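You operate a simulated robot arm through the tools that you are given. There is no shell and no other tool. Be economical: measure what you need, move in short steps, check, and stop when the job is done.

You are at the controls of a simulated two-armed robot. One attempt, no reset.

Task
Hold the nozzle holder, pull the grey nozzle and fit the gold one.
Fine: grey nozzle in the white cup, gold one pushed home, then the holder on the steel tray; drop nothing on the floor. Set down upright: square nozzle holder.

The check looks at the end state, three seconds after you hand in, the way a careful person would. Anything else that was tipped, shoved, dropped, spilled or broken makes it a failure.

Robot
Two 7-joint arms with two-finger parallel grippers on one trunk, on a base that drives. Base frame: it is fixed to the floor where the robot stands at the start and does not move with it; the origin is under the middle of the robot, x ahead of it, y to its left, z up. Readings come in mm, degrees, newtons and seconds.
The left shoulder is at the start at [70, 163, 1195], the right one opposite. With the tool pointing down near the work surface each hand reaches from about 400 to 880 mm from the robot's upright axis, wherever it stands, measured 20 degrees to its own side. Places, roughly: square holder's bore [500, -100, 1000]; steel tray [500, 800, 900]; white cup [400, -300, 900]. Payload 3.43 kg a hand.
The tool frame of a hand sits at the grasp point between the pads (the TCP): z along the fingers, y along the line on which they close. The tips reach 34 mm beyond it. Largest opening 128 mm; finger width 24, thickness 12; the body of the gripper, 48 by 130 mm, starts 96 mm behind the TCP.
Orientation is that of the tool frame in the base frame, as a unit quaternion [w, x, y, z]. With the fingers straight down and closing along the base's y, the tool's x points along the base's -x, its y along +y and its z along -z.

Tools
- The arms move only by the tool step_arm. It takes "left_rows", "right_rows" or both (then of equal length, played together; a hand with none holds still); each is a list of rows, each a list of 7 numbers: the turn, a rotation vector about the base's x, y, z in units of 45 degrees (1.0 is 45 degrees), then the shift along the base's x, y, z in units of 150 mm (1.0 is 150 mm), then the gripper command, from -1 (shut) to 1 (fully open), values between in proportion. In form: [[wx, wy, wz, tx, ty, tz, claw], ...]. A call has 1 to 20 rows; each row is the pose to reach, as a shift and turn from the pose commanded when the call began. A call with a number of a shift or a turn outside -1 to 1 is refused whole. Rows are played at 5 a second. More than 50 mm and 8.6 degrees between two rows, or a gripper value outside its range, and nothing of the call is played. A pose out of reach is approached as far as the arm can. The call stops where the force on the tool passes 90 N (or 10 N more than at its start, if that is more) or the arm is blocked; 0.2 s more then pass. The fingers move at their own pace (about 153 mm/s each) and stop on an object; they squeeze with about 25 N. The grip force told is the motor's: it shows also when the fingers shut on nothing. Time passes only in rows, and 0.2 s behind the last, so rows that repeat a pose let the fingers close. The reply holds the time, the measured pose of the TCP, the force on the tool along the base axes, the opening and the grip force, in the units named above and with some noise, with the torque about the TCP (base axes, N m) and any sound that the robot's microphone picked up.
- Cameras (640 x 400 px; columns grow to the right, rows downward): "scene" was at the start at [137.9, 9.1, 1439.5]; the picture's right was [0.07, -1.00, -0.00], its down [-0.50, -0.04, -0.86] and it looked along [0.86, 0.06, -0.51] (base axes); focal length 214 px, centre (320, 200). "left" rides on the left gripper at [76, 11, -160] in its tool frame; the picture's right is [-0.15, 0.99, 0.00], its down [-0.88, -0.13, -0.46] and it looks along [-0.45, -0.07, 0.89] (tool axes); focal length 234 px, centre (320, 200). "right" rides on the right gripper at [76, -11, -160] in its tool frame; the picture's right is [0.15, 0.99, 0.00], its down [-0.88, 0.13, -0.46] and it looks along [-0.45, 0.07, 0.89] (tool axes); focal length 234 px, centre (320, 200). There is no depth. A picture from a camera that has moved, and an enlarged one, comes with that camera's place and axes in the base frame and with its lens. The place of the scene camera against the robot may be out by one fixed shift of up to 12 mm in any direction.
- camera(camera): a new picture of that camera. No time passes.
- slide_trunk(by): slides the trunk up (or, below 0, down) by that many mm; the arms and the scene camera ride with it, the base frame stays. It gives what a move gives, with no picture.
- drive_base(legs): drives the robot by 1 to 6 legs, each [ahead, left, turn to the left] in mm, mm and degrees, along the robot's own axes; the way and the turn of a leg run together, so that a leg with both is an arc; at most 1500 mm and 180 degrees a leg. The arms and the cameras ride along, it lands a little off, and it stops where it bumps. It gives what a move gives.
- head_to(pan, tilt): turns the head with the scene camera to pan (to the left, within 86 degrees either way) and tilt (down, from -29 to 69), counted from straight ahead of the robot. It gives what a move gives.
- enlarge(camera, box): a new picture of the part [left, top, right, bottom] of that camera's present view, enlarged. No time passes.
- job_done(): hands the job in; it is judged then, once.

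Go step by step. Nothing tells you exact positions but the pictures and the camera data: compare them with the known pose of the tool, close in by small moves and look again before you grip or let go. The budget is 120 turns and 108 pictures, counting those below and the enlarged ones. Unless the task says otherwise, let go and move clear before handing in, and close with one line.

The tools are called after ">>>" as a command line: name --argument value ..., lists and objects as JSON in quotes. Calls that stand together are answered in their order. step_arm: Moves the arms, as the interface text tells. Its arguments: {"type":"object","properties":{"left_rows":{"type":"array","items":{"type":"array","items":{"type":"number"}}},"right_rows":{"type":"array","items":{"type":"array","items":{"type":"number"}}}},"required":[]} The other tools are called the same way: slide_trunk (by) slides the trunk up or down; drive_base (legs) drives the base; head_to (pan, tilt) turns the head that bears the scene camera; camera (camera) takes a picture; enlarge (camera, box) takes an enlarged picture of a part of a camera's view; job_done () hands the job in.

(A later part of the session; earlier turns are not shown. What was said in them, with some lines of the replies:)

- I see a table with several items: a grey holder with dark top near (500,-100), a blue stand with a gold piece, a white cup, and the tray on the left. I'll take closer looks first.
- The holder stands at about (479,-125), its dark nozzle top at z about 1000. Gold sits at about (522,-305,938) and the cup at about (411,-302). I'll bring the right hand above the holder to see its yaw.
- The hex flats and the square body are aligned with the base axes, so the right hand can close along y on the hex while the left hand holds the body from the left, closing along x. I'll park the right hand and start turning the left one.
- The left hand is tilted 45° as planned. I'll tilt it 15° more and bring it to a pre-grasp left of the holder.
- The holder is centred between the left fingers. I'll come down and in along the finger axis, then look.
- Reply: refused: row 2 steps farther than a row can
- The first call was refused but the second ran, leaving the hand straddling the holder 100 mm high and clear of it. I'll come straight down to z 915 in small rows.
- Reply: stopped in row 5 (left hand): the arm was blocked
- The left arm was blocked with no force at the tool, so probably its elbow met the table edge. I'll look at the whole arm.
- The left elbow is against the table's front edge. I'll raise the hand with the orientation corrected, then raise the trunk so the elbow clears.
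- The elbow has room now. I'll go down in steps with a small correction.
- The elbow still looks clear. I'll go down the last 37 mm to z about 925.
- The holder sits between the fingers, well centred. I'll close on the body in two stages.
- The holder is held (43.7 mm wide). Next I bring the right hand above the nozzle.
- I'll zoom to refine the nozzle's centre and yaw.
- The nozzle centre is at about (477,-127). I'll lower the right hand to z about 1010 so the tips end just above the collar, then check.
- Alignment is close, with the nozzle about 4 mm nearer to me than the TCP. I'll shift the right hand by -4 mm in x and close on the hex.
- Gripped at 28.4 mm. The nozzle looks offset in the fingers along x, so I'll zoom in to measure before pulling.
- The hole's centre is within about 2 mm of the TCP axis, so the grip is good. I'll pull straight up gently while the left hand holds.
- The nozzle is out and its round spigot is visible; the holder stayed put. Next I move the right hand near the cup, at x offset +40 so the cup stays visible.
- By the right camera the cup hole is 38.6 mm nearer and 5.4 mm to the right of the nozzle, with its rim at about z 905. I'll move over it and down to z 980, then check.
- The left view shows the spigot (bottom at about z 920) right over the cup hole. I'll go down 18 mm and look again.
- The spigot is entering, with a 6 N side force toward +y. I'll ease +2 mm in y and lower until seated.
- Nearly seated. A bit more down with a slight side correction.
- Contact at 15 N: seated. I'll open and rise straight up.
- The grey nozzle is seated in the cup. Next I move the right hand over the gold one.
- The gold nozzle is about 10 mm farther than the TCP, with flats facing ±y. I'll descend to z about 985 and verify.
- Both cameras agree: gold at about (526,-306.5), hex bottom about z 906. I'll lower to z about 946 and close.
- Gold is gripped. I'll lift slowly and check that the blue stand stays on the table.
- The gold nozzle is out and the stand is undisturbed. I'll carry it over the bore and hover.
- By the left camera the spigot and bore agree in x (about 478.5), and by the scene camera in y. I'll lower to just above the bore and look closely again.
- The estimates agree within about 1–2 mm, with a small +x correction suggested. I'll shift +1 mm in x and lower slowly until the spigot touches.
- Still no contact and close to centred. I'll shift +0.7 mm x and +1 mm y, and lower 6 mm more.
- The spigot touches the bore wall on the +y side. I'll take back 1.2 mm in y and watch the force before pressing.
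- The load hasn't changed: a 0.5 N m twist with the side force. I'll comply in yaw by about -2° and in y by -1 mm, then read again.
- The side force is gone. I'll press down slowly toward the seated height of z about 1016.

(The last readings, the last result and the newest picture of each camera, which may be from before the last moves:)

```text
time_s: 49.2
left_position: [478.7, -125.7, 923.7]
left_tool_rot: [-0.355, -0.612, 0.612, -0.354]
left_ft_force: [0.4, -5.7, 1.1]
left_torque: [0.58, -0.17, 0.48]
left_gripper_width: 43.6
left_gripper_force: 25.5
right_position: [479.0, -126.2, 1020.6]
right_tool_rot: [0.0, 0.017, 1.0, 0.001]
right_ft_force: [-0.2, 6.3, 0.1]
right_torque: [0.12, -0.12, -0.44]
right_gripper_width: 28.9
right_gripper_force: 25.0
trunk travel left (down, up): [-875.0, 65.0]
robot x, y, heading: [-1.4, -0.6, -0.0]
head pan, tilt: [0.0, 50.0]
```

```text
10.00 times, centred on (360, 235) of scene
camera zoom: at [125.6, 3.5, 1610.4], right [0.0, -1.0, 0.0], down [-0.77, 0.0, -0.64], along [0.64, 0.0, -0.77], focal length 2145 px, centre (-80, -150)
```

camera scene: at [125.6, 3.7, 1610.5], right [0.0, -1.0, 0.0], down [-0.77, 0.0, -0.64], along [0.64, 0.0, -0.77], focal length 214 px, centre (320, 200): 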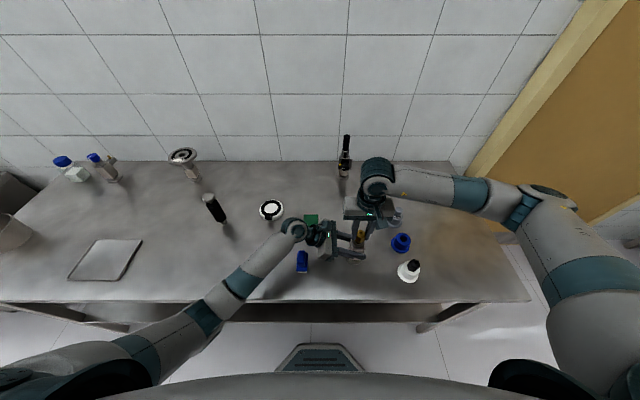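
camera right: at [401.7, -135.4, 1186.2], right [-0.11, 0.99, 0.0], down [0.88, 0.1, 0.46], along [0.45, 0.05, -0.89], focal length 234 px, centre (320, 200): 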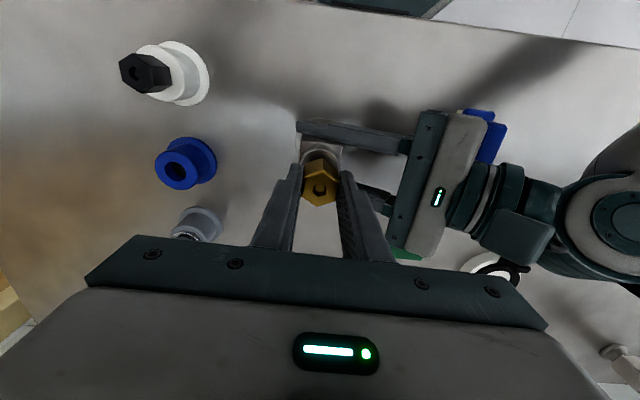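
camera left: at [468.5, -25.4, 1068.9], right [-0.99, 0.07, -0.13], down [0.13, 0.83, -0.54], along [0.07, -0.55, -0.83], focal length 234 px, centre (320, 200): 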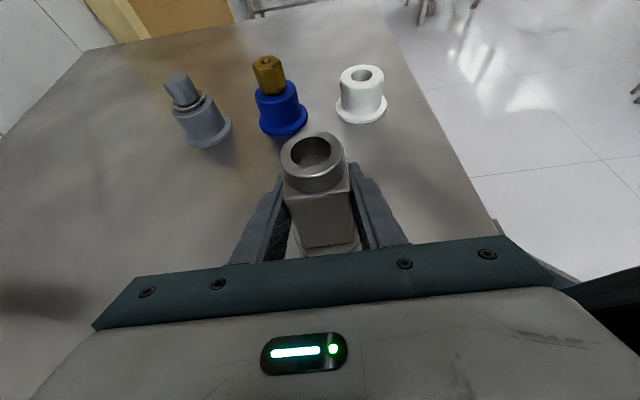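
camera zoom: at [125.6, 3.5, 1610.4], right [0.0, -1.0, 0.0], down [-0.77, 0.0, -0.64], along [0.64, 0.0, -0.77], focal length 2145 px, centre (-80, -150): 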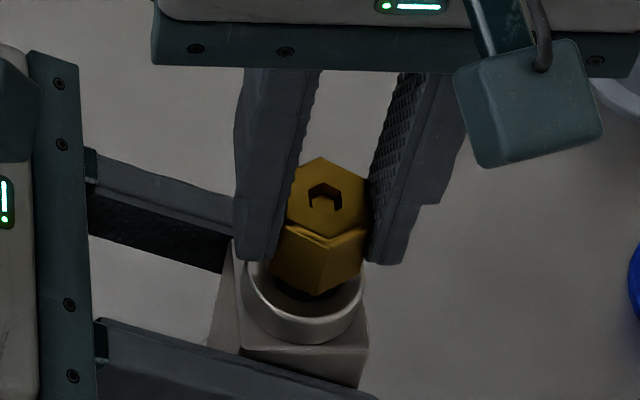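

It is sliding in. I'll centre by +0.8 mm in y and keep pressing until the vertical force rises.

>>> step_arm --right_rows '[[0, 0, 0, 0, 0.005, -0.01, -1], [0, 0, 0, 0, 0.005, -0.025, -1], [0, 0, 0, 0, 0.005, -0.04, -1], [0, 0, 0, 0, 0.005, -0.055, -1]]'

>>> enlarge --camera "left" --box '[260, 90, 380, 190]'

>>> enlarge --camera "scene" --box '[340, 215, 380, 255]'

```text
time_s: 50.2
left_position: [479.1, -124.9, 924.2]
left_tool_rot: [-0.355, -0.612, 0.612, -0.353]
left_ft_force: [-2.3, -3.4, 0.9]
left_torque: [0.31, -0.08, 0.5]
left_gripper_width: 43.9
left_gripper_force: 25.5
right_position: [478.9, -127.3, 1012.3]
right_tool_rot: [0.0, 0.019, 1.0, 0.0]
right_ft_force: [0.5, 3.3, 0.0]
right_torque: [0.03, -0.07, -0.47]
right_gripper_width: 28.9
right_gripper_force: 25.2
trunk travel left (down, up): [-875.0, 65.0]
robot x, y, heading: [-2.0, 1.2, -0.3]
head pan, tilt: [0.0, 50.0]
```

```text
4.00 times, centred on (320, 140) of left
camera zoom: at [468.1, -25.8, 1068.9], right [-0.99, 0.07, -0.13], down [0.13, 0.83, -0.54], along [0.07, -0.55, -0.83], focal length 937 px, centre (320, 440)
```

zoom: 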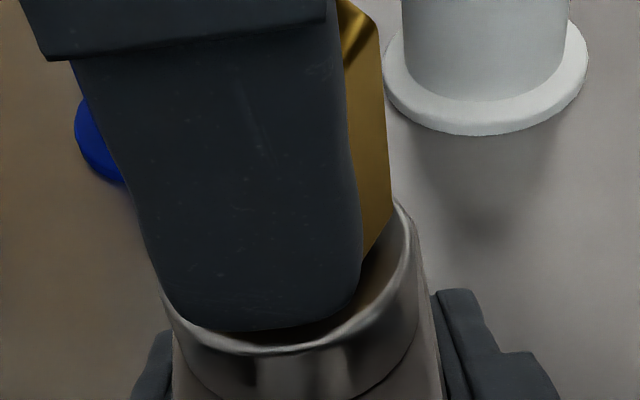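

```text
10.00 times, centred on (360, 235) of scene
camera zoom: at [125.4, 3.3, 1610.5], right [0.0, -1.0, 0.0], down [-0.77, 0.0, -0.64], along [0.64, 0.0, -0.77], focal length 2145 px, centre (-80, -150)
```

zoom: 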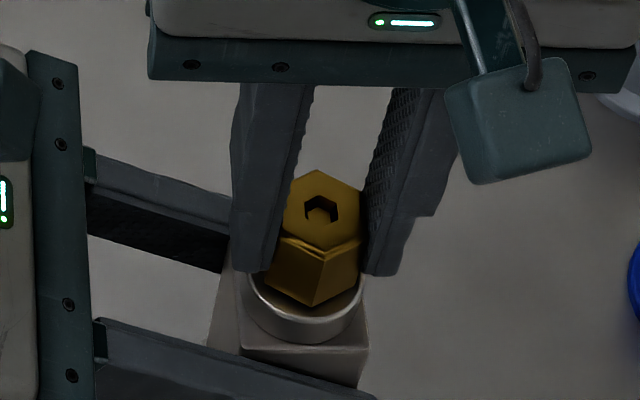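

No vertical resistance yet. I'll press further.

>>> step_arm --right_rows '[[0, 0, 0, 0, 0.003, -0.015, -1], [0, 0, 0, 0, 0.003, -0.03, -1], [0, 0, 0, 0, 0.003, -0.04, -1], [0, 0, 0, 0, 0.003, -0.04, -1]]'

>>> enlarge --camera "left" --box '[260, 90, 380, 190]'

>>> enlarge --camera "scene" --box '[340, 215, 380, 255]'

```text
time_s: 51.2
left_position: [478.4, -126.2, 924.6]
left_tool_rot: [-0.354, -0.612, 0.613, -0.353]
left_ft_force: [1.2, -1.0, -0.4]
left_torque: [-0.1, -0.13, 0.03]
left_gripper_width: 43.8
left_gripper_force: 24.4
right_position: [478.3, -127.0, 1006.9]
right_tool_rot: [0.001, 0.017, 1.0, 0.0]
right_ft_force: [2.2, -2.7, 16.2]
right_torque: [-0.1, -0.12, -0.03]
right_gripper_width: 28.7
right_gripper_force: 24.7
trunk travel left (down, up): [-875.0, 65.0]
robot x, y, heading: [3.3, 3.3, -0.0]
head pan, tilt: [0.0, 50.0]
```

```text
4.00 times, centred on (320, 140) of left
camera zoom: at [467.9, -25.7, 1069.0], right [-0.99, 0.07, -0.13], down [0.13, 0.83, -0.54], along [0.07, -0.55, -0.84], focal length 937 px, centre (320, 440)
```

zoom: 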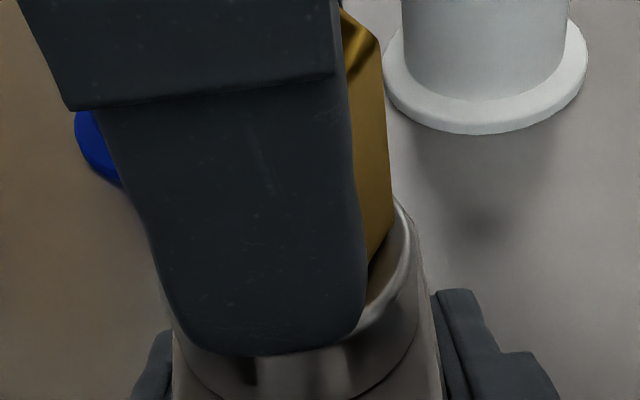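

```text
10.00 times, centred on (360, 235) of scene
camera zoom: at [125.0, 3.1, 1610.6], right [0.0, -1.0, 0.0], down [-0.77, 0.0, -0.64], along [0.64, 0.0, -0.77], focal length 2145 px, centre (-80, -150)
```

zoom: 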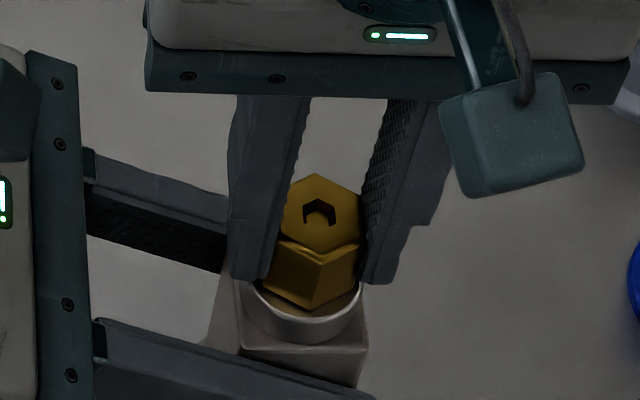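

Vertical contact at 16 N, though the fingertips may be on the rim. I'll open, rise and inspect the seating.

>>> step_arm --right_rows '[[0, 0, 0, 0, 0, 0.01, -0.3], [0, 0, 0, 0, 0, 0.01, -0.1], [0, 0, 0, 0, 0, 0.01, -0.1], [0, 0, 0, 0, 0, 0.25, -0.1], [0, 0, 0, 0, 0, 0.55, -0.1], [0, 0, 0, 0, 0, 0.7, -0.1]]'

>>> enlarge --camera "left" --box '[260, 70, 380, 190]'

>>> enlarge --camera "scene" --box '[340, 215, 380, 255]'

```text
time_s: 52.6
left_position: [479.4, -125.1, 924.3]
left_tool_rot: [-0.354, -0.612, 0.612, -0.353]
left_ft_force: [-0.4, 1.1, 1.0]
left_torque: [0.2, 0.02, -0.02]
left_gripper_width: 43.7
left_gripper_force: 24.8
right_position: [477.5, -127.4, 1113.7]
right_tool_rot: [0.001, 0.017, 1.0, 0.0]
right_ft_force: [-0.1, 0.3, -0.3]
right_torque: [0.04, 0.0, 0.04]
right_gripper_width: 57.5
right_gripper_force: 0.1
trunk travel left (down, up): [-875.0, 65.0]
robot x, y, heading: [0.8, 0.9, 0.1]
head pan, tilt: [0.0, 50.0]
```

```text
3.33 times, centred on (320, 130) of left
camera zoom: at [468.3, -25.6, 1068.9], right [-0.99, 0.07, -0.13], down [0.13, 0.83, -0.54], along [0.07, -0.55, -0.83], focal length 781 px, centre (320, 433)
```

zoom: 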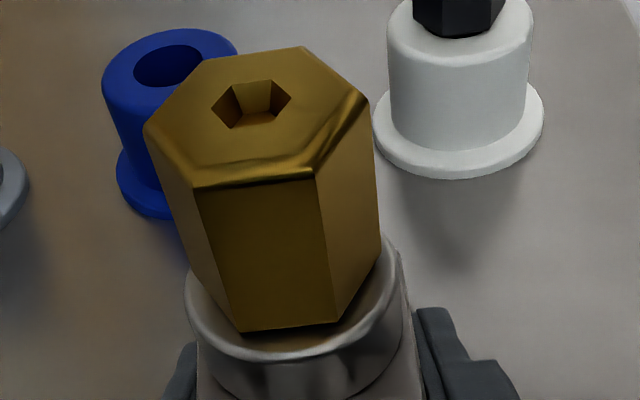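

```text
10.00 times, centred on (360, 235) of scene
camera zoom: at [125.5, 3.6, 1610.4], right [0.0, -1.0, 0.0], down [-0.77, 0.0, -0.64], along [0.64, 0.0, -0.77], focal length 2145 px, centre (-80, -150)
```

zoom: 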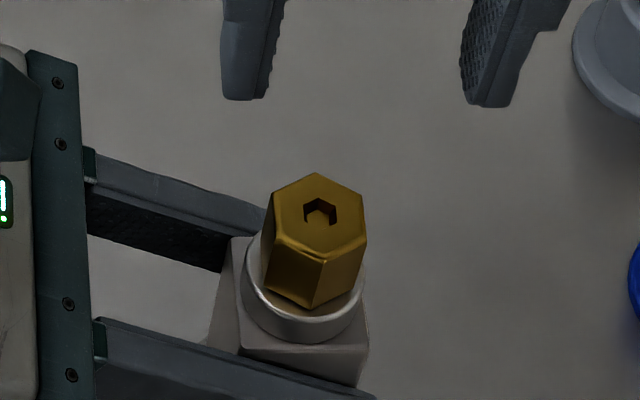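

It looks flush. To be sure it is home I'll press its top with closed fingers.

>>> step_arm --right_rows '[[0, 0, 0, 0, 0.007, 0, -1], [0, 0, 0, 0, 0.007, -0.2, -1], [0, 0, 0, 0, 0.007, -0.4, -1], [0, 0, 0, 0, 0.007, -0.44, -1], [0, 0, 0, 0, 0.007, -0.47, -1], [0, 0, 0, 0, 0.007, -0.485, -1], [0, 0, 0, 0, 0.007, -0.5, -1]]'

```text
time_s: 54.2
left_position: [479.0, -126.0, 924.0]
left_tool_rot: [-0.355, -0.611, 0.613, -0.354]
left_ft_force: [0.1, 0.9, -0.6]
left_torque: [0.14, -0.01, 0.0]
left_gripper_width: 43.7
left_gripper_force: 25.1
right_position: [478.2, -125.5, 1036.3]
right_tool_rot: [0.001, 0.018, 1.0, -0.001]
right_ft_force: [0.5, 0.0, 0.6]
right_torque: [0.0, 0.0, 0.0]
right_gripper_width: 0.0
right_gripper_force: 24.9
trunk travel left (down, up): [-875.0, 65.0]
robot x, y, heading: [-1.0, 2.6, -0.0]
head pan, tilt: [0.0, 50.0]
```

>>> step_arm --right_rows '[[0, 0, 0, 0, 0, -0.01, -1], [0, 0, 0, 0, 0, -0.02, -1], [0, 0, 0, 0, 0, -0.03, -1], [0, 0, 0, 0, 0, -0.035, -1]]'

>>> enlarge --camera "left" --box '[260, 70, 380, 190]'

```text
time_s: 55.2
left_position: [478.4, -123.9, 924.7]
left_tool_rot: [0.352, 0.613, -0.612, 0.354]
left_ft_force: [20.0, -4.5, -13.2]
left_torque: [0.0, 0.37, -0.06]
left_gripper_width: 43.8
left_gripper_force: 24.6
right_position: [478.4, -124.4, 1036.1]
right_tool_rot: [0.004, 0.017, 1.0, 0.002]
right_ft_force: [-8.0, -6.8, 65.5]
right_torque: [-0.26, 0.43, -0.02]
right_gripper_width: 0.0
right_gripper_force: 25.0
trunk travel left (down, up): [-875.0, 65.0]
robot x, y, heading: [3.3, 3.4, -0.2]
head pan, tilt: [0.0, 50.0]
```

```text
3.33 times, centred on (320, 130) of left
camera zoom: at [467.4, -25.5, 1070.0], right [-0.99, 0.07, -0.13], down [0.13, 0.84, -0.53], along [0.07, -0.54, -0.84], focal length 781 px, centre (320, 433)
```

zoom: 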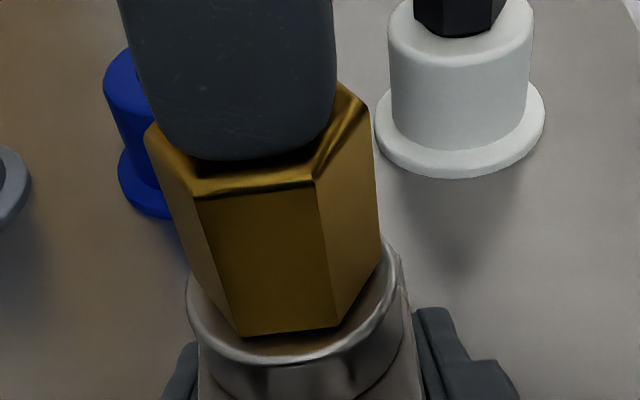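

It took 65 N without moving, so the gold nozzle is home. Next I retract the right hand up and to the right.

>>> step_arm --right_rows '[[0, 0, 0, 0, 0, 0.1, -1], [0, 0, 0, 0, 0, 0.35, -1], [0, 0, 0, 0, 0, 0.65, -0.5], [0, 0, 0, 0, -0.2, 0.95, -0.5], [0, 0, 0, 0, -0.5, 1, -0.5], [0, 0, 0, 0, -0.8, 1, -0.5], [0, 0, 0, 0, -1, 1, -0.5]]'

>>> step_arm --left_rows '[[0, 0, 0, 0, 0, 0.05, -1], [0, 0, 0, 0, 0, 0.15, -1], [0, 0, 0, 0, 0, 0.3, -1], [0, 0, 0, 0, 0, 0.5, -1], [0, 0, 0, 0, 0, 0.7, -1], [0, 0, 0, 0, 0, 0.7, -1]]'

>>> enlarge --camera "left" --box '[160, 30, 480, 230]'

>>> head_to --pan 35 --tilt 45

>>> camera --camera "scene"

```text
refused: row 4 steps farther than a row can; nothing moved
```

```text
time_s: 56.5
left_position: [476.8, -123.3, 1022.2]
left_tool_rot: [-0.352, -0.614, 0.615, -0.348]
left_ft_force: [-3.7, 3.7, 2.5]
left_torque: [-0.23, -0.91, -0.12]
left_gripper_width: 24.0
left_gripper_force: 25.0
right_position: [476.6, -120.6, 1035.9]
right_tool_rot: [0.003, 0.016, 1.0, 0.005]
right_ft_force: [-2.2, -3.1, 13.4]
right_torque: [0.16, 1.2, 0.09]
right_gripper_width: 0.2
right_gripper_force: 24.7
trunk travel left (down, up): [-875.0, 65.0]
robot x, y, heading: [6.4, 1.1, 0.1]
head pan, tilt: [0.0, 50.0]
stopped in row 6 (right hand): the force on the tool passed its limit (the readings are from after the stop); the commanded pose is now the measured one
```

```text
2.00 times, centred on (320, 130) of left
camera zoom: at [467.4, -25.2, 1168.0], right [-0.99, 0.08, -0.12], down [0.13, 0.84, -0.53], along [0.06, -0.54, -0.84], focal length 468 px, centre (320, 340)
```

zoom: 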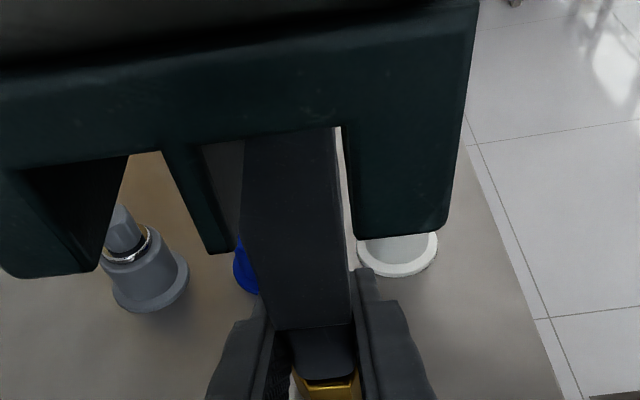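

```text
time_s: 57.5
left_position: [477.1, -122.2, 1022.3]
left_tool_rot: [0.352, 0.615, -0.615, 0.347]
left_ft_force: [-1.1, 3.4, 1.4]
left_torque: [-0.54, -0.61, -0.31]
left_gripper_width: 24.2
left_gripper_force: 25.1
right_position: [478.1, -121.9, 1035.7]
right_tool_rot: [0.003, 0.016, 1.0, 0.007]
right_ft_force: [-3.1, -4.4, 12.6]
right_torque: [0.53, 0.92, 0.31]
right_gripper_width: 0.0
right_gripper_force: 24.6
trunk travel left (down, up): [-875.0, 65.0]
robot x, y, heading: [0.0, 0.3, 0.2]
head pan, tilt: [35.0, 45.0]
```

```text
31 pictures are left
camera scene: at [112.7, 50.5, 1617.6], right [0.57, -0.82, 0.0], down [-0.58, -0.41, -0.71], along [0.58, 0.41, -0.71], focal length 214 px, centre (320, 200)
```

scene: 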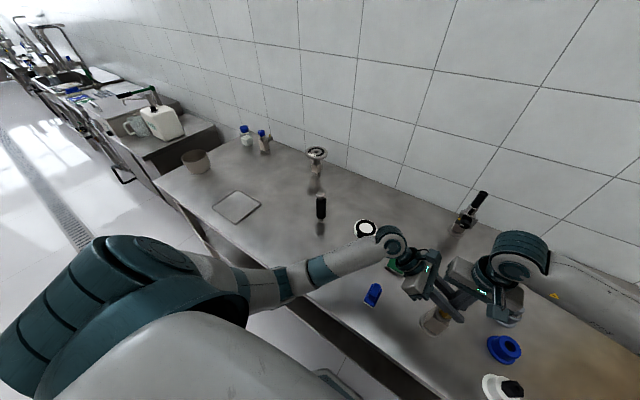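

My batching error: the right retract was refused while the left hand lifted, so the left fingers slid up and now grip the right fingers. The holder still stands on the table; I'll open the left hand first and look.

>>> step_arm --left_rows '[[0, 0, 0, 0, 0, 0, -0.4], [0, 0, 0, 0, 0, 0, 0], [0, 0, 0, 0, 0, 0, 0.5], [0, 0, 0, 0, 0, 0, 1], [0, 0, 0, 0, 0, 0, 1]]'

>>> head_to --pan 0 --tilt 50

>>> enlarge --camera "scene" --box '[320, 200, 420, 290]'

>>> camera --camera "left"

```text
time_s: 58.7
left_position: [477.6, -121.7, 1022.1]
left_tool_rot: [-0.353, -0.614, 0.615, -0.347]
left_ft_force: [0.3, 0.6, -0.6]
left_torque: [-0.01, -0.02, -0.01]
left_gripper_width: 128.4
left_gripper_force: 0.0
right_position: [477.6, -121.7, 1035.6]
right_tool_rot: [0.003, 0.016, 1.0, 0.006]
right_ft_force: [-4.6, -2.4, 13.4]
right_torque: [-0.05, 0.23, 0.03]
right_gripper_width: 0.0
right_gripper_force: 25.1
trunk travel left (down, up): [-875.0, 65.0]
robot x, y, heading: [1.8, 0.6, 0.1]
head pan, tilt: [35.0, 45.0]
```

```text
time_s: 59.7
left_position: [476.9, -121.8, 1022.5]
left_tool_rot: [-0.352, -0.615, 0.615, -0.347]
left_ft_force: [0.0, -0.6, 0.1]
left_torque: [0.03, -0.02, -0.03]
left_gripper_width: 128.1
left_gripper_force: 0.0
right_position: [478.3, -120.9, 1036.7]
right_tool_rot: [0.004, 0.015, 1.0, 0.007]
right_ft_force: [-3.1, -1.0, 14.3]
right_torque: [-0.03, 0.22, 0.01]
right_gripper_width: 0.0
right_gripper_force: 24.6
trunk travel left (down, up): [-875.0, 65.0]
robot x, y, heading: [-1.8, 4.3, -0.2]
head pan, tilt: [0.0, 50.0]
```

```text
4.44 times, centred on (370, 245) of scene
camera zoom: at [123.4, 3.9, 1610.7], right [0.0, -1.0, 0.0], down [-0.77, 0.0, -0.64], along [0.64, 0.0, -0.77], focal length 953 px, centre (98, 0)
```

zoom: 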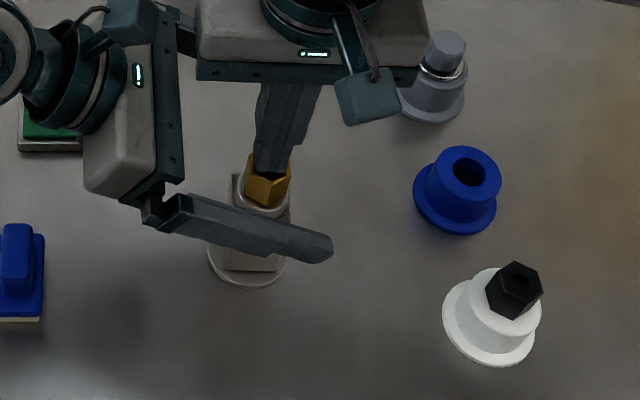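

```text
29 pictures are left
camera left: at [467.8, -25.2, 1167.9], right [-0.99, 0.08, -0.12], down [0.13, 0.84, -0.53], along [0.06, -0.54, -0.84], focal length 234 px, centre (320, 200)
```

left: 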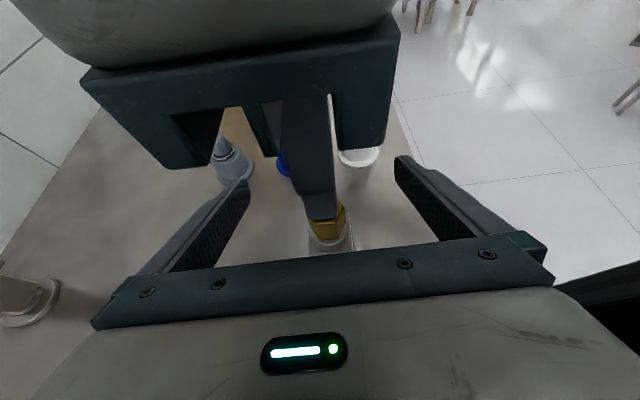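

The holder is upright with the gold nozzle in. I'll back the left hand off in +y first, then raise the right.

>>> step_arm --left_rows '[[0, 0, 0, 0, 0.15, 0.02, 1], [0, 0, 0, 0, 0.35, 0.04, 1], [0, 0, 0, 0, 0.55, 0.06, 1], [0, 0, 0, 0, 0.55, 0.06, 1]]'

>>> step_arm --right_rows '[[0, 0, 0, 0, 0, 0.02, -1], [0, 0, 0, 0, 0, 0.1, -1], [0, 0, 0, 0, 0, 0.35, -1], [0, 0, 0, 0, 0, 0.6, -1], [0, 0, 0, 0, -0.15, 0.8, -1], [0, 0, 0, 0, -0.4, 0.95, -1], [0, 0, 0, 0, -0.7, 1, -1], [0, 0, 0, 0, -1, 1, -1], [0, 0, 0, 0, -1, 1, -1]]'

>>> camera --camera "left"

>>> enlarge --camera "scene" --box '[320, 200, 420, 290]'

```text
time_s: 60.7
left_position: [479.5, -39.9, 1030.4]
left_tool_rot: [0.352, 0.615, -0.614, 0.348]
left_ft_force: [0.2, -0.7, -0.5]
left_torque: [0.0, -0.02, -0.01]
left_gripper_width: 127.8
left_gripper_force: 0.0
right_position: [477.5, -122.0, 1036.5]
right_tool_rot: [0.002, 0.015, 1.0, 0.007]
right_ft_force: [-2.4, 0.8, 12.6]
right_torque: [0.03, 0.24, -0.01]
right_gripper_width: 0.0
right_gripper_force: 25.4
trunk travel left (down, up): [-875.0, 65.0]
robot x, y, heading: [3.2, -1.3, -0.0]
head pan, tilt: [0.0, 50.0]
```

```text
time_s: 62.7
left_position: [479.4, -39.4, 1030.7]
left_tool_rot: [0.353, 0.616, -0.613, 0.348]
left_ft_force: [-0.6, 0.3, -0.1]
left_torque: [-0.01, -0.02, 0.0]
left_gripper_width: 128.0
left_gripper_force: 0.1
right_position: [478.9, -269.9, 1184.0]
right_tool_rot: [0.001, 0.016, 1.0, 0.005]
right_ft_force: [-0.1, 0.4, 0.2]
right_torque: [-0.01, 0.03, 0.02]
right_gripper_width: 0.1
right_gripper_force: 24.7
trunk travel left (down, up): [-875.0, 65.0]
robot x, y, heading: [4.9, -1.8, -0.0]
head pan, tilt: [0.0, 50.0]
```

```text
28 pictures are left
camera left: at [470.2, 57.9, 1176.6], right [-0.99, 0.08, -0.12], down [0.13, 0.84, -0.53], along [0.06, -0.54, -0.84], focal length 234 px, centre (320, 200)
```

left: 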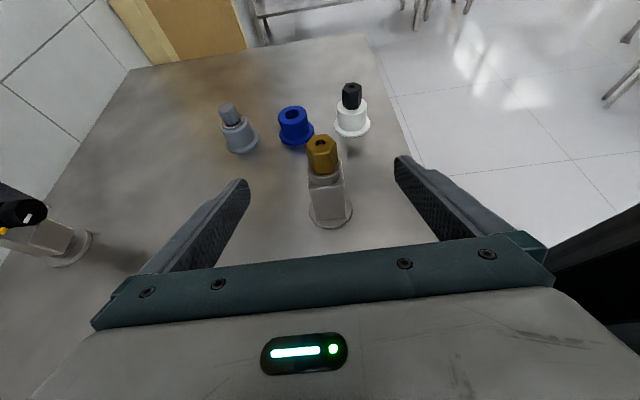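

```text
4.44 times, centred on (370, 245) of scene
camera zoom: at [126.1, 4.9, 1610.4], right [0.0, -1.0, 0.0], down [-0.77, 0.0, -0.64], along [0.64, 0.0, -0.77], focal length 953 px, centre (98, 0)
```

zoom: 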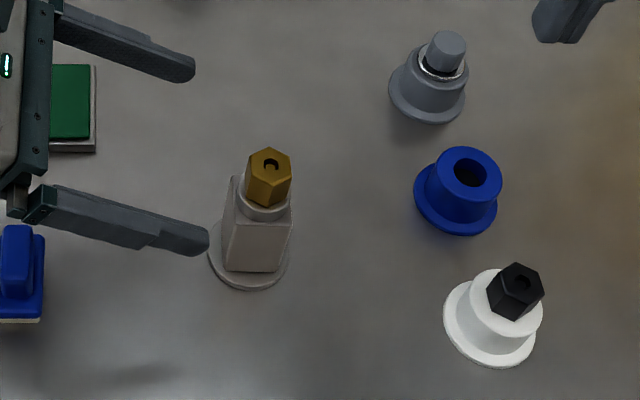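

Everything is intact: gold in the holder, grey in the cup. I'll bring the left hand back over the holder, then down to grip again.

>>> step_arm --left_rows '[[-0.01, 0, 0, 0, -0.2, 0, 1], [-0.017, -0.007, 0, 0, -0.4, 0, 1], [-0.017, -0.007, 0, -0.007, -0.57, 0, 1], [-0.017, -0.007, 0, -0.007, -0.57, -0.2, 1], [-0.017, -0.007, 0, -0.007, -0.57, -0.4, 1], [-0.017, -0.007, 0, -0.007, -0.57, -0.6, 1], [-0.017, -0.007, 0, -0.007, -0.57, -0.71, 1], [-0.017, -0.007, 0, -0.007, -0.57, -0.71, 1]]'

>>> camera --camera "left"

```text
time_s: 64.5
left_position: [475.9, -126.8, 922.6]
left_tool_rot: [-0.355, -0.611, 0.612, -0.354]
left_ft_force: [-0.5, -0.1, 0.7]
left_torque: [0.0, -0.02, -0.04]
left_gripper_width: 128.0
left_gripper_force: 0.1
right_position: [479.0, -271.3, 1182.3]
right_tool_rot: [0.002, 0.017, 1.0, 0.007]
right_ft_force: [0.2, 0.4, 0.0]
right_torque: [0.01, 0.0, 0.02]
right_gripper_width: 0.0
right_gripper_force: 25.3
trunk travel left (down, up): [-875.0, 65.0]
robot x, y, heading: [-0.3, 3.8, 0.1]
head pan, tilt: [0.0, 50.0]
```

```text
26 pictures are left
camera left: at [466.4, -27.4, 1068.3], right [-0.99, 0.07, -0.12], down [0.13, 0.83, -0.54], along [0.06, -0.55, -0.84], focal length 234 px, centre (320, 200)
```

left: 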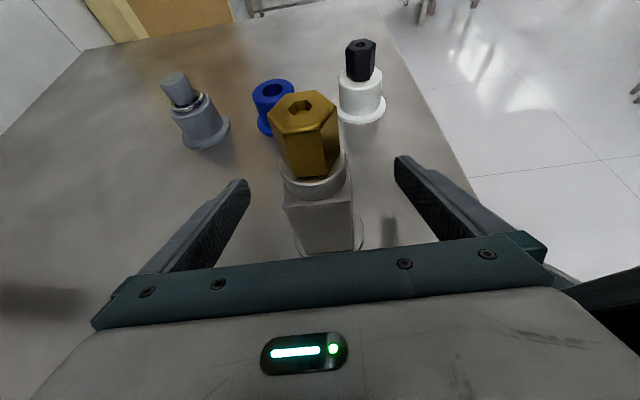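

Well positioned; I'll close on the body.

>>> step_arm --left_rows '[[0, 0, 0, 0.007, 0, 0, 0.3], [0, 0, 0, 0.007, 0, 0, -0.2], [0, 0, 0, 0.007, 0, 0, -0.2], [0, 0, 0, 0.007, 0, 0, -0.3], [0, 0, 0, 0.007, 0, 0, -0.4], [0, 0, 0, 0.007, 0, 0, -1], [0, 0, 0, 0.007, 0, 0, -1]]'

```text
time_s: 66.1
left_position: [479.2, -126.6, 924.6]
left_tool_rot: [0.354, 0.613, -0.612, 0.353]
left_ft_force: [-0.8, -0.9, 0.2]
left_torque: [-0.04, -0.08, -0.02]
left_gripper_width: 43.7
left_gripper_force: 24.9
right_position: [479.9, -269.7, 1184.1]
right_tool_rot: [0.002, 0.015, 1.0, 0.007]
right_ft_force: [0.1, 0.1, 0.2]
right_torque: [0.01, 0.0, -0.03]
right_gripper_width: 0.1
right_gripper_force: 25.6
trunk travel left (down, up): [-875.0, 65.0]
robot x, y, heading: [0.8, 0.4, -0.1]
head pan, tilt: [0.0, 50.0]
```

Gripped again at 43.7 mm. I'll lift the holder alone and check.

>>> step_arm --left_rows '[[0, 0, 0, 0, 0, 0.05, -1], [0, 0, 0, 0, 0, 0.15, -1], [0, 0, 0, 0, 0, 0.35, -1], [0, 0, 0, 0, 0, 0.6, -1], [0, 0, 0, 0, 0, 0.9, -1], [0, 0, 0, 0, 0, 0.9, -1]]'

>>> camera --camera "left"

>>> head_to --pan 60 --tilt 35

>>> camera --camera "scene"

```text
time_s: 67.5
left_position: [479.1, -128.3, 1059.0]
left_tool_rot: [-0.355, -0.612, 0.613, -0.352]
left_ft_force: [-0.6, 0.3, -3.9]
left_torque: [-0.02, 0.0, -0.09]
left_gripper_width: 43.6
left_gripper_force: 25.0
right_position: [479.0, -270.8, 1185.3]
right_tool_rot: [0.002, 0.016, 1.0, 0.007]
right_ft_force: [-0.5, -0.2, -0.7]
right_torque: [0.02, 0.0, 0.01]
right_gripper_width: 0.2
right_gripper_force: 25.0
trunk travel left (down, up): [-875.0, 65.0]
robot x, y, heading: [1.6, 1.3, -0.2]
head pan, tilt: [0.0, 50.0]
```

```text
25 pictures are left
camera left: at [468.7, -28.1, 1203.1], right [-0.99, 0.07, -0.12], down [0.13, 0.83, -0.54], along [0.06, -0.55, -0.84], focal length 234 px, centre (320, 200)
```

left: 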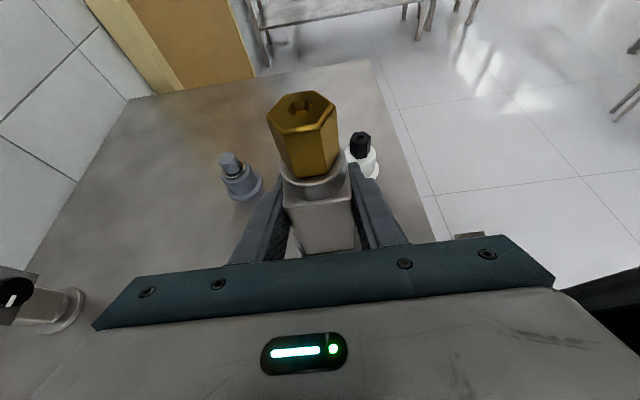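

```text
time_s: 68.8
left_position: [479.8, -127.6, 1058.3]
left_tool_rot: [0.355, 0.612, -0.612, 0.353]
left_ft_force: [-0.1, 0.4, -4.1]
left_torque: [0.0, 0.0, -0.02]
left_gripper_width: 43.6
left_gripper_force: 24.8
right_position: [479.4, -269.7, 1184.4]
right_tool_rot: [0.002, 0.016, 1.0, 0.006]
right_ft_force: [-0.3, 0.1, -0.6]
right_torque: [-0.01, -0.01, -0.02]
right_gripper_width: 0.2
right_gripper_force: 24.8
trunk travel left (down, up): [-875.0, 65.0]
robot x, y, heading: [2.7, -1.3, 0.2]
head pan, tilt: [60.0, 35.0]
```

```text
24 pictures are left
camera scene: at [92.9, 79.7, 1632.2], right [0.87, -0.5, 0.0], down [-0.29, -0.5, -0.82], along [0.41, 0.71, -0.57], focal length 214 px, centre (320, 200)
```

scene: 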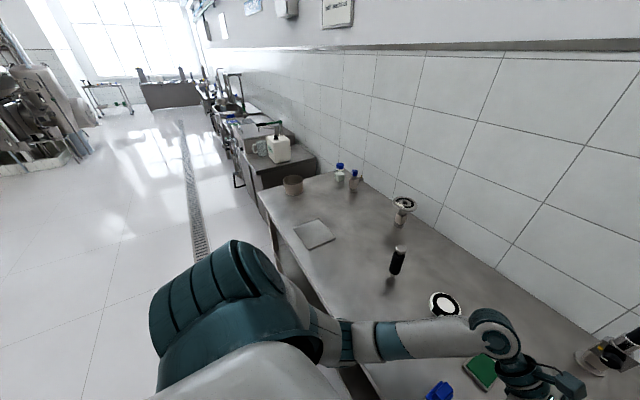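

The holder is lifted and the floor to the left is clear. I'll drive 850 mm left.

>>> drive_base --legs '[[0, 425, 0], [0, 425, 0]]'

>>> head_to --pan 0 --tilt 50

>>> camera --camera "scene"

>>> camera --camera "left"

```text
time_s: 73.6
left_position: [482.9, 714.7, 1058.0]
left_tool_rot: [-0.357, -0.609, 0.615, -0.352]
left_ft_force: [-0.9, 0.0, -2.8]
left_torque: [-0.01, 0.01, 0.01]
left_gripper_width: 44.0
left_gripper_force: 24.8
right_position: [482.2, 572.6, 1184.6]
right_tool_rot: [0.002, 0.021, 1.0, 0.006]
right_ft_force: [-0.4, -0.9, -0.5]
right_torque: [0.0, 0.0, -0.03]
right_gripper_width: 0.0
right_gripper_force: 24.9
trunk travel left (down, up): [-875.0, 65.0]
robot x, y, heading: [6.4, 847.8, -0.3]
head pan, tilt: [60.0, 35.0]
```

```text
time_s: 74.9
left_position: [482.9, 715.4, 1057.2]
left_tool_rot: [-0.357, -0.609, 0.616, -0.351]
left_ft_force: [-0.8, 0.1, -2.8]
left_torque: [-0.04, 0.0, 0.0]
left_gripper_width: 43.9
left_gripper_force: 24.6
right_position: [483.2, 572.6, 1184.3]
right_tool_rot: [0.003, 0.021, 1.0, 0.006]
right_ft_force: [0.1, -0.4, -0.2]
right_torque: [-0.02, 0.01, -0.01]
right_gripper_width: 0.1
right_gripper_force: 24.5
trunk travel left (down, up): [-875.0, 65.0]
robot x, y, heading: [3.2, 848.1, -0.6]
head pan, tilt: [0.0, 50.0]
```

```text
23 pictures are left
camera scene: at [131.4, 849.9, 1610.4], right [-0.01, -1.0, 0.0], down [-0.77, 0.01, -0.64], along [0.64, -0.01, -0.77], focal length 214 px, centre (320, 200)
```

scene: 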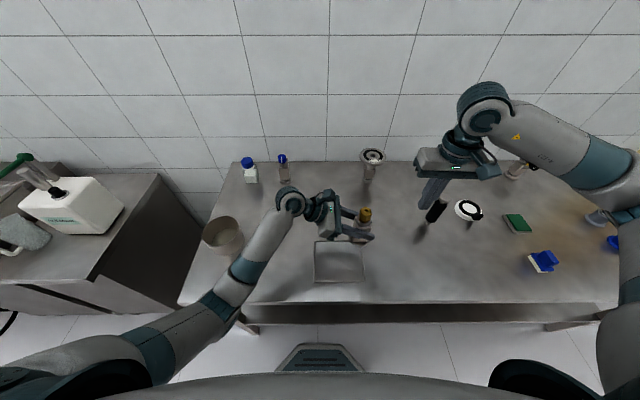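

```text
22 pictures are left
camera left: at [474.0, 814.9, 1202.8], right [-0.99, 0.08, -0.12], down [0.14, 0.83, -0.54], along [0.06, -0.55, -0.84], focal length 234 px, centre (320, 200)
```

left: 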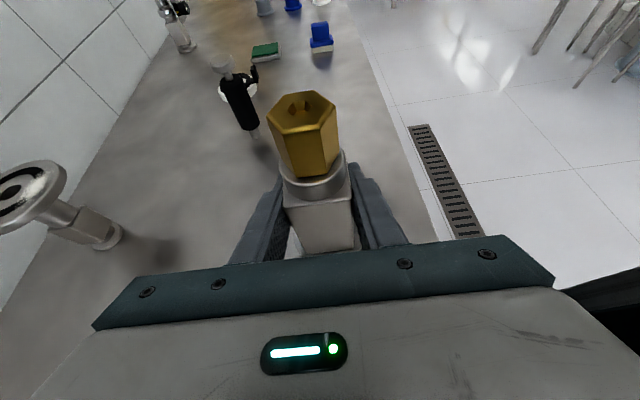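

The tray is at about (460,773). I'll move the holder over it (target about (475,765)) and lower to z 955, then look.

>>> step_arm --left_rows '[[0, 0, 0, -0.02, 0.15, 0, -1], [0, 0, 0, -0.05, 0.33, -0.05, -1], [0, 0, 0, -0.05, 0.33, -0.25, -1], [0, 0, 0, -0.05, 0.33, -0.45, -1], [0, 0, 0, -0.05, 0.33, -0.62, -1], [0, 0, 0, -0.05, 0.33, -0.69, -1], [0, 0, 0, -0.05, 0.33, -0.69, -1]]'

>>> enlarge --camera "scene" --box '[270, 170, 410, 300]'

>>> camera --camera "scene"

>>> camera --camera "left"

```text
time_s: 76.5
left_position: [474.4, 764.8, 952.5]
left_tool_rot: [-0.357, -0.609, 0.615, -0.351]
left_ft_force: [0.1, 0.8, -3.7]
left_torque: [-0.04, -0.01, 0.03]
left_gripper_width: 43.7
left_gripper_force: 25.1
right_position: [482.8, 571.6, 1185.1]
right_tool_rot: [0.002, 0.021, 1.0, 0.006]
right_ft_force: [-0.6, 0.7, -0.4]
right_torque: [0.01, 0.01, -0.02]
right_gripper_width: 0.1
right_gripper_force: 24.5
trunk travel left (down, up): [-875.0, 65.0]
robot x, y, heading: [2.9, 844.0, -0.7]
head pan, tilt: [0.0, 50.0]
```

```text
3.08 times, centred on (340, 235) of scene
camera zoom: at [131.3, 849.7, 1610.4], right [-0.01, -1.0, 0.0], down [-0.77, 0.01, -0.64], along [0.64, -0.01, -0.77], focal length 660 px, centre (258, 92)
```

zoom: 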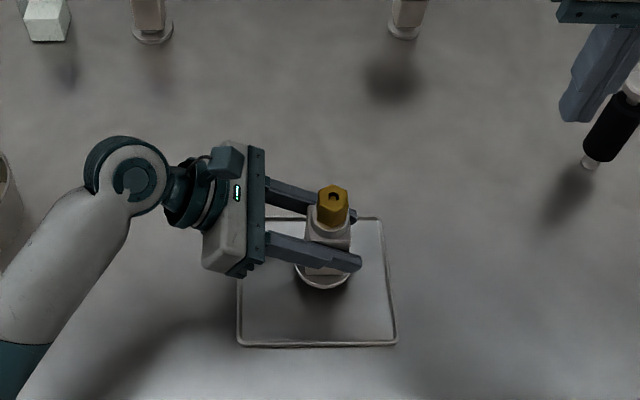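

```text
20 pictures are left
camera scene: at [131.3, 849.7, 1610.4], right [-0.01, -1.0, 0.0], down [-0.77, 0.01, -0.64], along [0.64, -0.01, -0.77], focal length 214 px, centre (320, 200)
```

scene: 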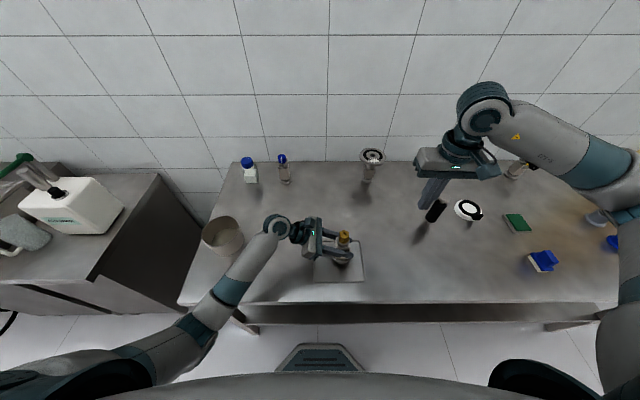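

```text
19 pictures are left
camera left: at [465.3, 864.8, 1098.0], right [-0.99, 0.08, -0.12], down [0.14, 0.83, -0.54], along [0.06, -0.55, -0.84], focal length 234 px, centre (320, 200)
```

left: 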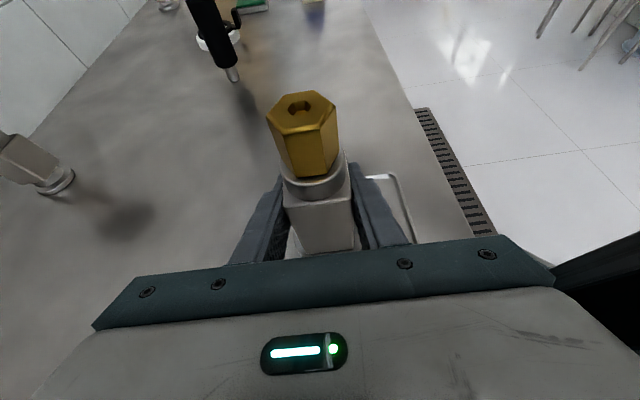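

The holder is over the tray, close to its centre. I'll shift 10 mm more and lower gently until it touches.

>>> step_arm --left_rows '[[0, 0, 0, 0, 0.067, -0.03, -1], [0, 0, 0, 0, 0.067, -0.06, -1], [0, 0, 0, 0, 0.067, -0.09, -1], [0, 0, 0, 0, 0.067, -0.115, -1], [0, 0, 0, 0, 0.067, -0.135, -1]]'

>>> enlarge --camera "scene" --box '[300, 220, 380, 290]'

```text
time_s: 77.7
left_position: [476.9, 775.0, 935.2]
left_tool_rot: [-0.356, -0.61, 0.615, -0.351]
left_ft_force: [-0.5, -0.1, -4.2]
left_torque: [0.01, 0.0, 0.01]
left_gripper_width: 43.9
left_gripper_force: 24.8
right_position: [483.0, 572.7, 1185.2]
right_tool_rot: [0.002, 0.022, 1.0, 0.006]
right_ft_force: [0.3, 0.3, -0.2]
right_torque: [-0.01, 0.02, 0.02]
right_gripper_width: 0.1
right_gripper_force: 24.9
trunk travel left (down, up): [-875.0, 65.0]
robot x, y, heading: [5.9, 848.9, -0.7]
head pan, tilt: [0.0, 50.0]
```

```text
5.71 times, centred on (340, 255) of scene
camera zoom: at [131.4, 849.4, 1610.4], right [-0.01, -1.0, 0.0], down [-0.77, 0.01, -0.64], along [0.64, -0.01, -0.77], focal length 1226 px, centre (206, -114)
```

zoom: 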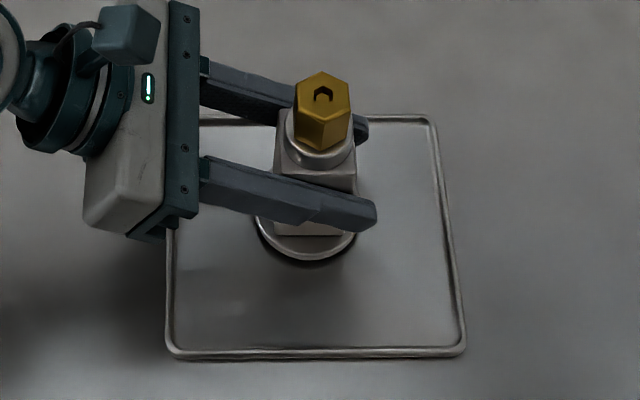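

Still airborne. I'll keep lowering in small rows.

>>> step_arm --left_rows '[[0, 0, 0, 0, 0, -0.013, -1], [0, 0, 0, 0, 0, -0.026, -1], [0, 0, 0, 0, 0, -0.039, -1], [0, 0, 0, 0, 0, -0.046, -1]]'

```text
time_s: 78.7
left_position: [475.6, 774.6, 928.6]
left_tool_rot: [-0.356, -0.609, 0.615, -0.352]
left_ft_force: [-0.1, 0.6, -0.3]
left_torque: [0.05, -0.11, -0.02]
left_gripper_width: 44.0
left_gripper_force: 25.2
right_position: [482.7, 571.9, 1184.8]
right_tool_rot: [0.002, 0.021, 1.0, 0.006]
right_ft_force: [0.0, 0.8, -0.7]
right_torque: [0.02, -0.03, 0.01]
right_gripper_width: 0.1
right_gripper_force: 24.7
trunk travel left (down, up): [-875.0, 65.0]
robot x, y, heading: [4.7, 846.8, -0.4]
head pan, tilt: [0.0, 50.0]
```

The weight has come off the hand, so it is touching. I'll go down about 1 mm more to settle it.

>>> step_arm --left_rows '[[0, 0, 0, 0, 0, -0.007, -1], [0, 0, 0, 0, 0, -0.01, -1]]'

>>> enlarge --camera "scene" --box '[300, 220, 380, 290]'

```text
time_s: 79.3
left_position: [476.1, 775.1, 928.4]
left_tool_rot: [-0.356, -0.609, 0.615, -0.354]
left_ft_force: [1.6, 1.5, 11.6]
left_torque: [0.63, 0.01, -0.08]
left_gripper_width: 44.0
left_gripper_force: 25.2
right_position: [481.9, 571.7, 1185.6]
right_tool_rot: [0.002, 0.021, 1.0, 0.006]
right_ft_force: [0.0, 0.1, 0.0]
right_torque: [0.01, 0.0, -0.04]
right_gripper_width: 0.3
right_gripper_force: 25.3
trunk travel left (down, up): [-875.0, 65.0]
robot x, y, heading: [5.4, 849.4, -0.7]
head pan, tilt: [0.0, 50.0]
```

```text
5.71 times, centred on (340, 255) of scene
camera zoom: at [130.1, 849.9, 1610.7], right [-0.01, -1.0, 0.0], down [-0.77, 0.01, -0.64], along [0.64, -0.01, -0.77], focal length 1226 px, centre (206, -114)
```

zoom: 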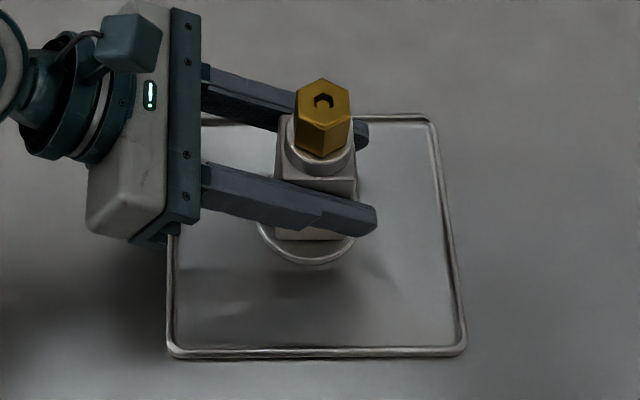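

Firm contact on the tray. I'll release and back out along the finger axis.

>>> step_arm --left_rows '[[0, 0, 0, 0, 0, 0, -0.3], [0, 0, 0, 0, 0, 0, -0.1], [0, 0, 0, 0, 0, 0, 0.4], [0, 0, 0, 0, 0, 0, 1], [0, 0, 0, 0, 0, 0, 1], [0, 0, 0, 0, 0, 0.2, 1], [0, 0, 0, 0, 0.1, 0.4, 1], [0, 0, 0, 0, 0.3, 0.55, 1], [0, 0, 0, 0, 0.55, 0.7, 1], [0, 0, 0, 0, 0.8, 0.8, 1]]'

>>> enlarge --camera "scene" --box '[270, 190, 410, 300]'

>>> camera --camera "left"

>>> camera --camera "right"

```text
time_s: 81.5
left_position: [472.9, 893.3, 1047.0]
left_tool_rot: [-0.357, -0.609, 0.615, -0.351]
left_ft_force: [0.3, -0.4, 0.0]
left_torque: [-0.02, 0.05, -0.02]
left_gripper_width: 128.1
left_gripper_force: 0.1
right_position: [483.2, 573.2, 1185.6]
right_tool_rot: [0.002, 0.021, 1.0, 0.006]
right_ft_force: [0.0, -0.8, 0.9]
right_torque: [-0.01, 0.01, -0.01]
right_gripper_width: 0.0
right_gripper_force: 25.8
trunk travel left (down, up): [-875.0, 65.0]
robot x, y, heading: [3.1, 851.5, -0.4]
head pan, tilt: [0.0, 50.0]
```

```text
3.64 times, centred on (340, 245) of scene
camera zoom: at [130.7, 851.4, 1610.5], right [-0.01, -1.0, 0.0], down [-0.77, 0.01, -0.64], along [0.64, -0.01, -0.77], focal length 780 px, centre (247, 36)
```

zoom: 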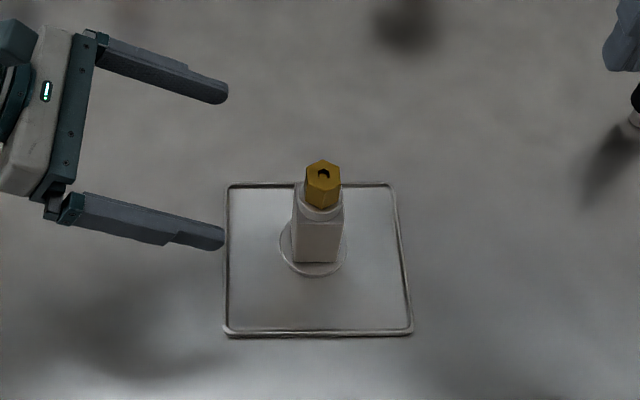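

```text
15 pictures are left
camera left: at [464.2, 993.7, 1191.3], right [-0.99, 0.08, -0.12], down [0.14, 0.83, -0.54], along [0.06, -0.55, -0.83], focal length 234 px, centre (320, 200)
```

left: 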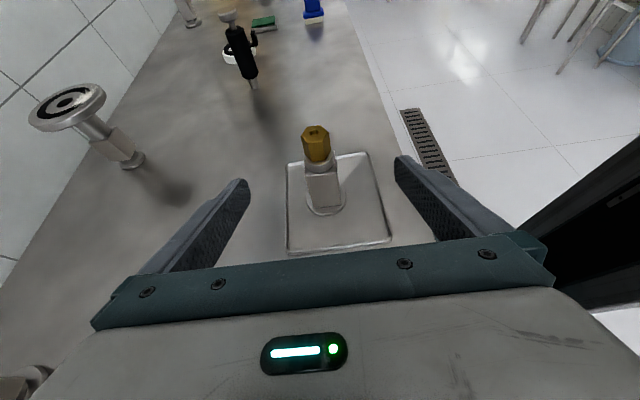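

```text
14 pictures are left
camera right: at [405.2, 563.5, 1343.0], right [-0.11, 0.99, 0.01], down [0.88, 0.09, 0.46], along [0.46, 0.06, -0.89], focal length 234 px, centre (320, 200)
```

right: 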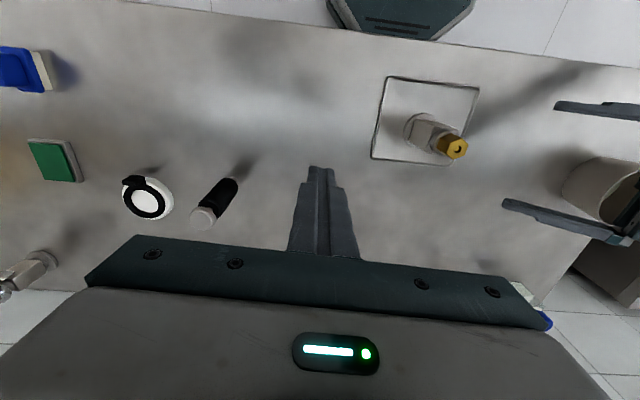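

The holder stands upright on the tray with the gold nozzle home, the grey one is in the cup, and both hands are clear. I'm handing in.

>>> job_done

```text
The job is handed in.
```

The grey nozzle is in the white cup. The gold one is pushed home in the holder, which stands upright on the steel tray. Nothing was dropped or tipped, though a mistimed left-hand lift slid up off the holder once before I re-gripped it.
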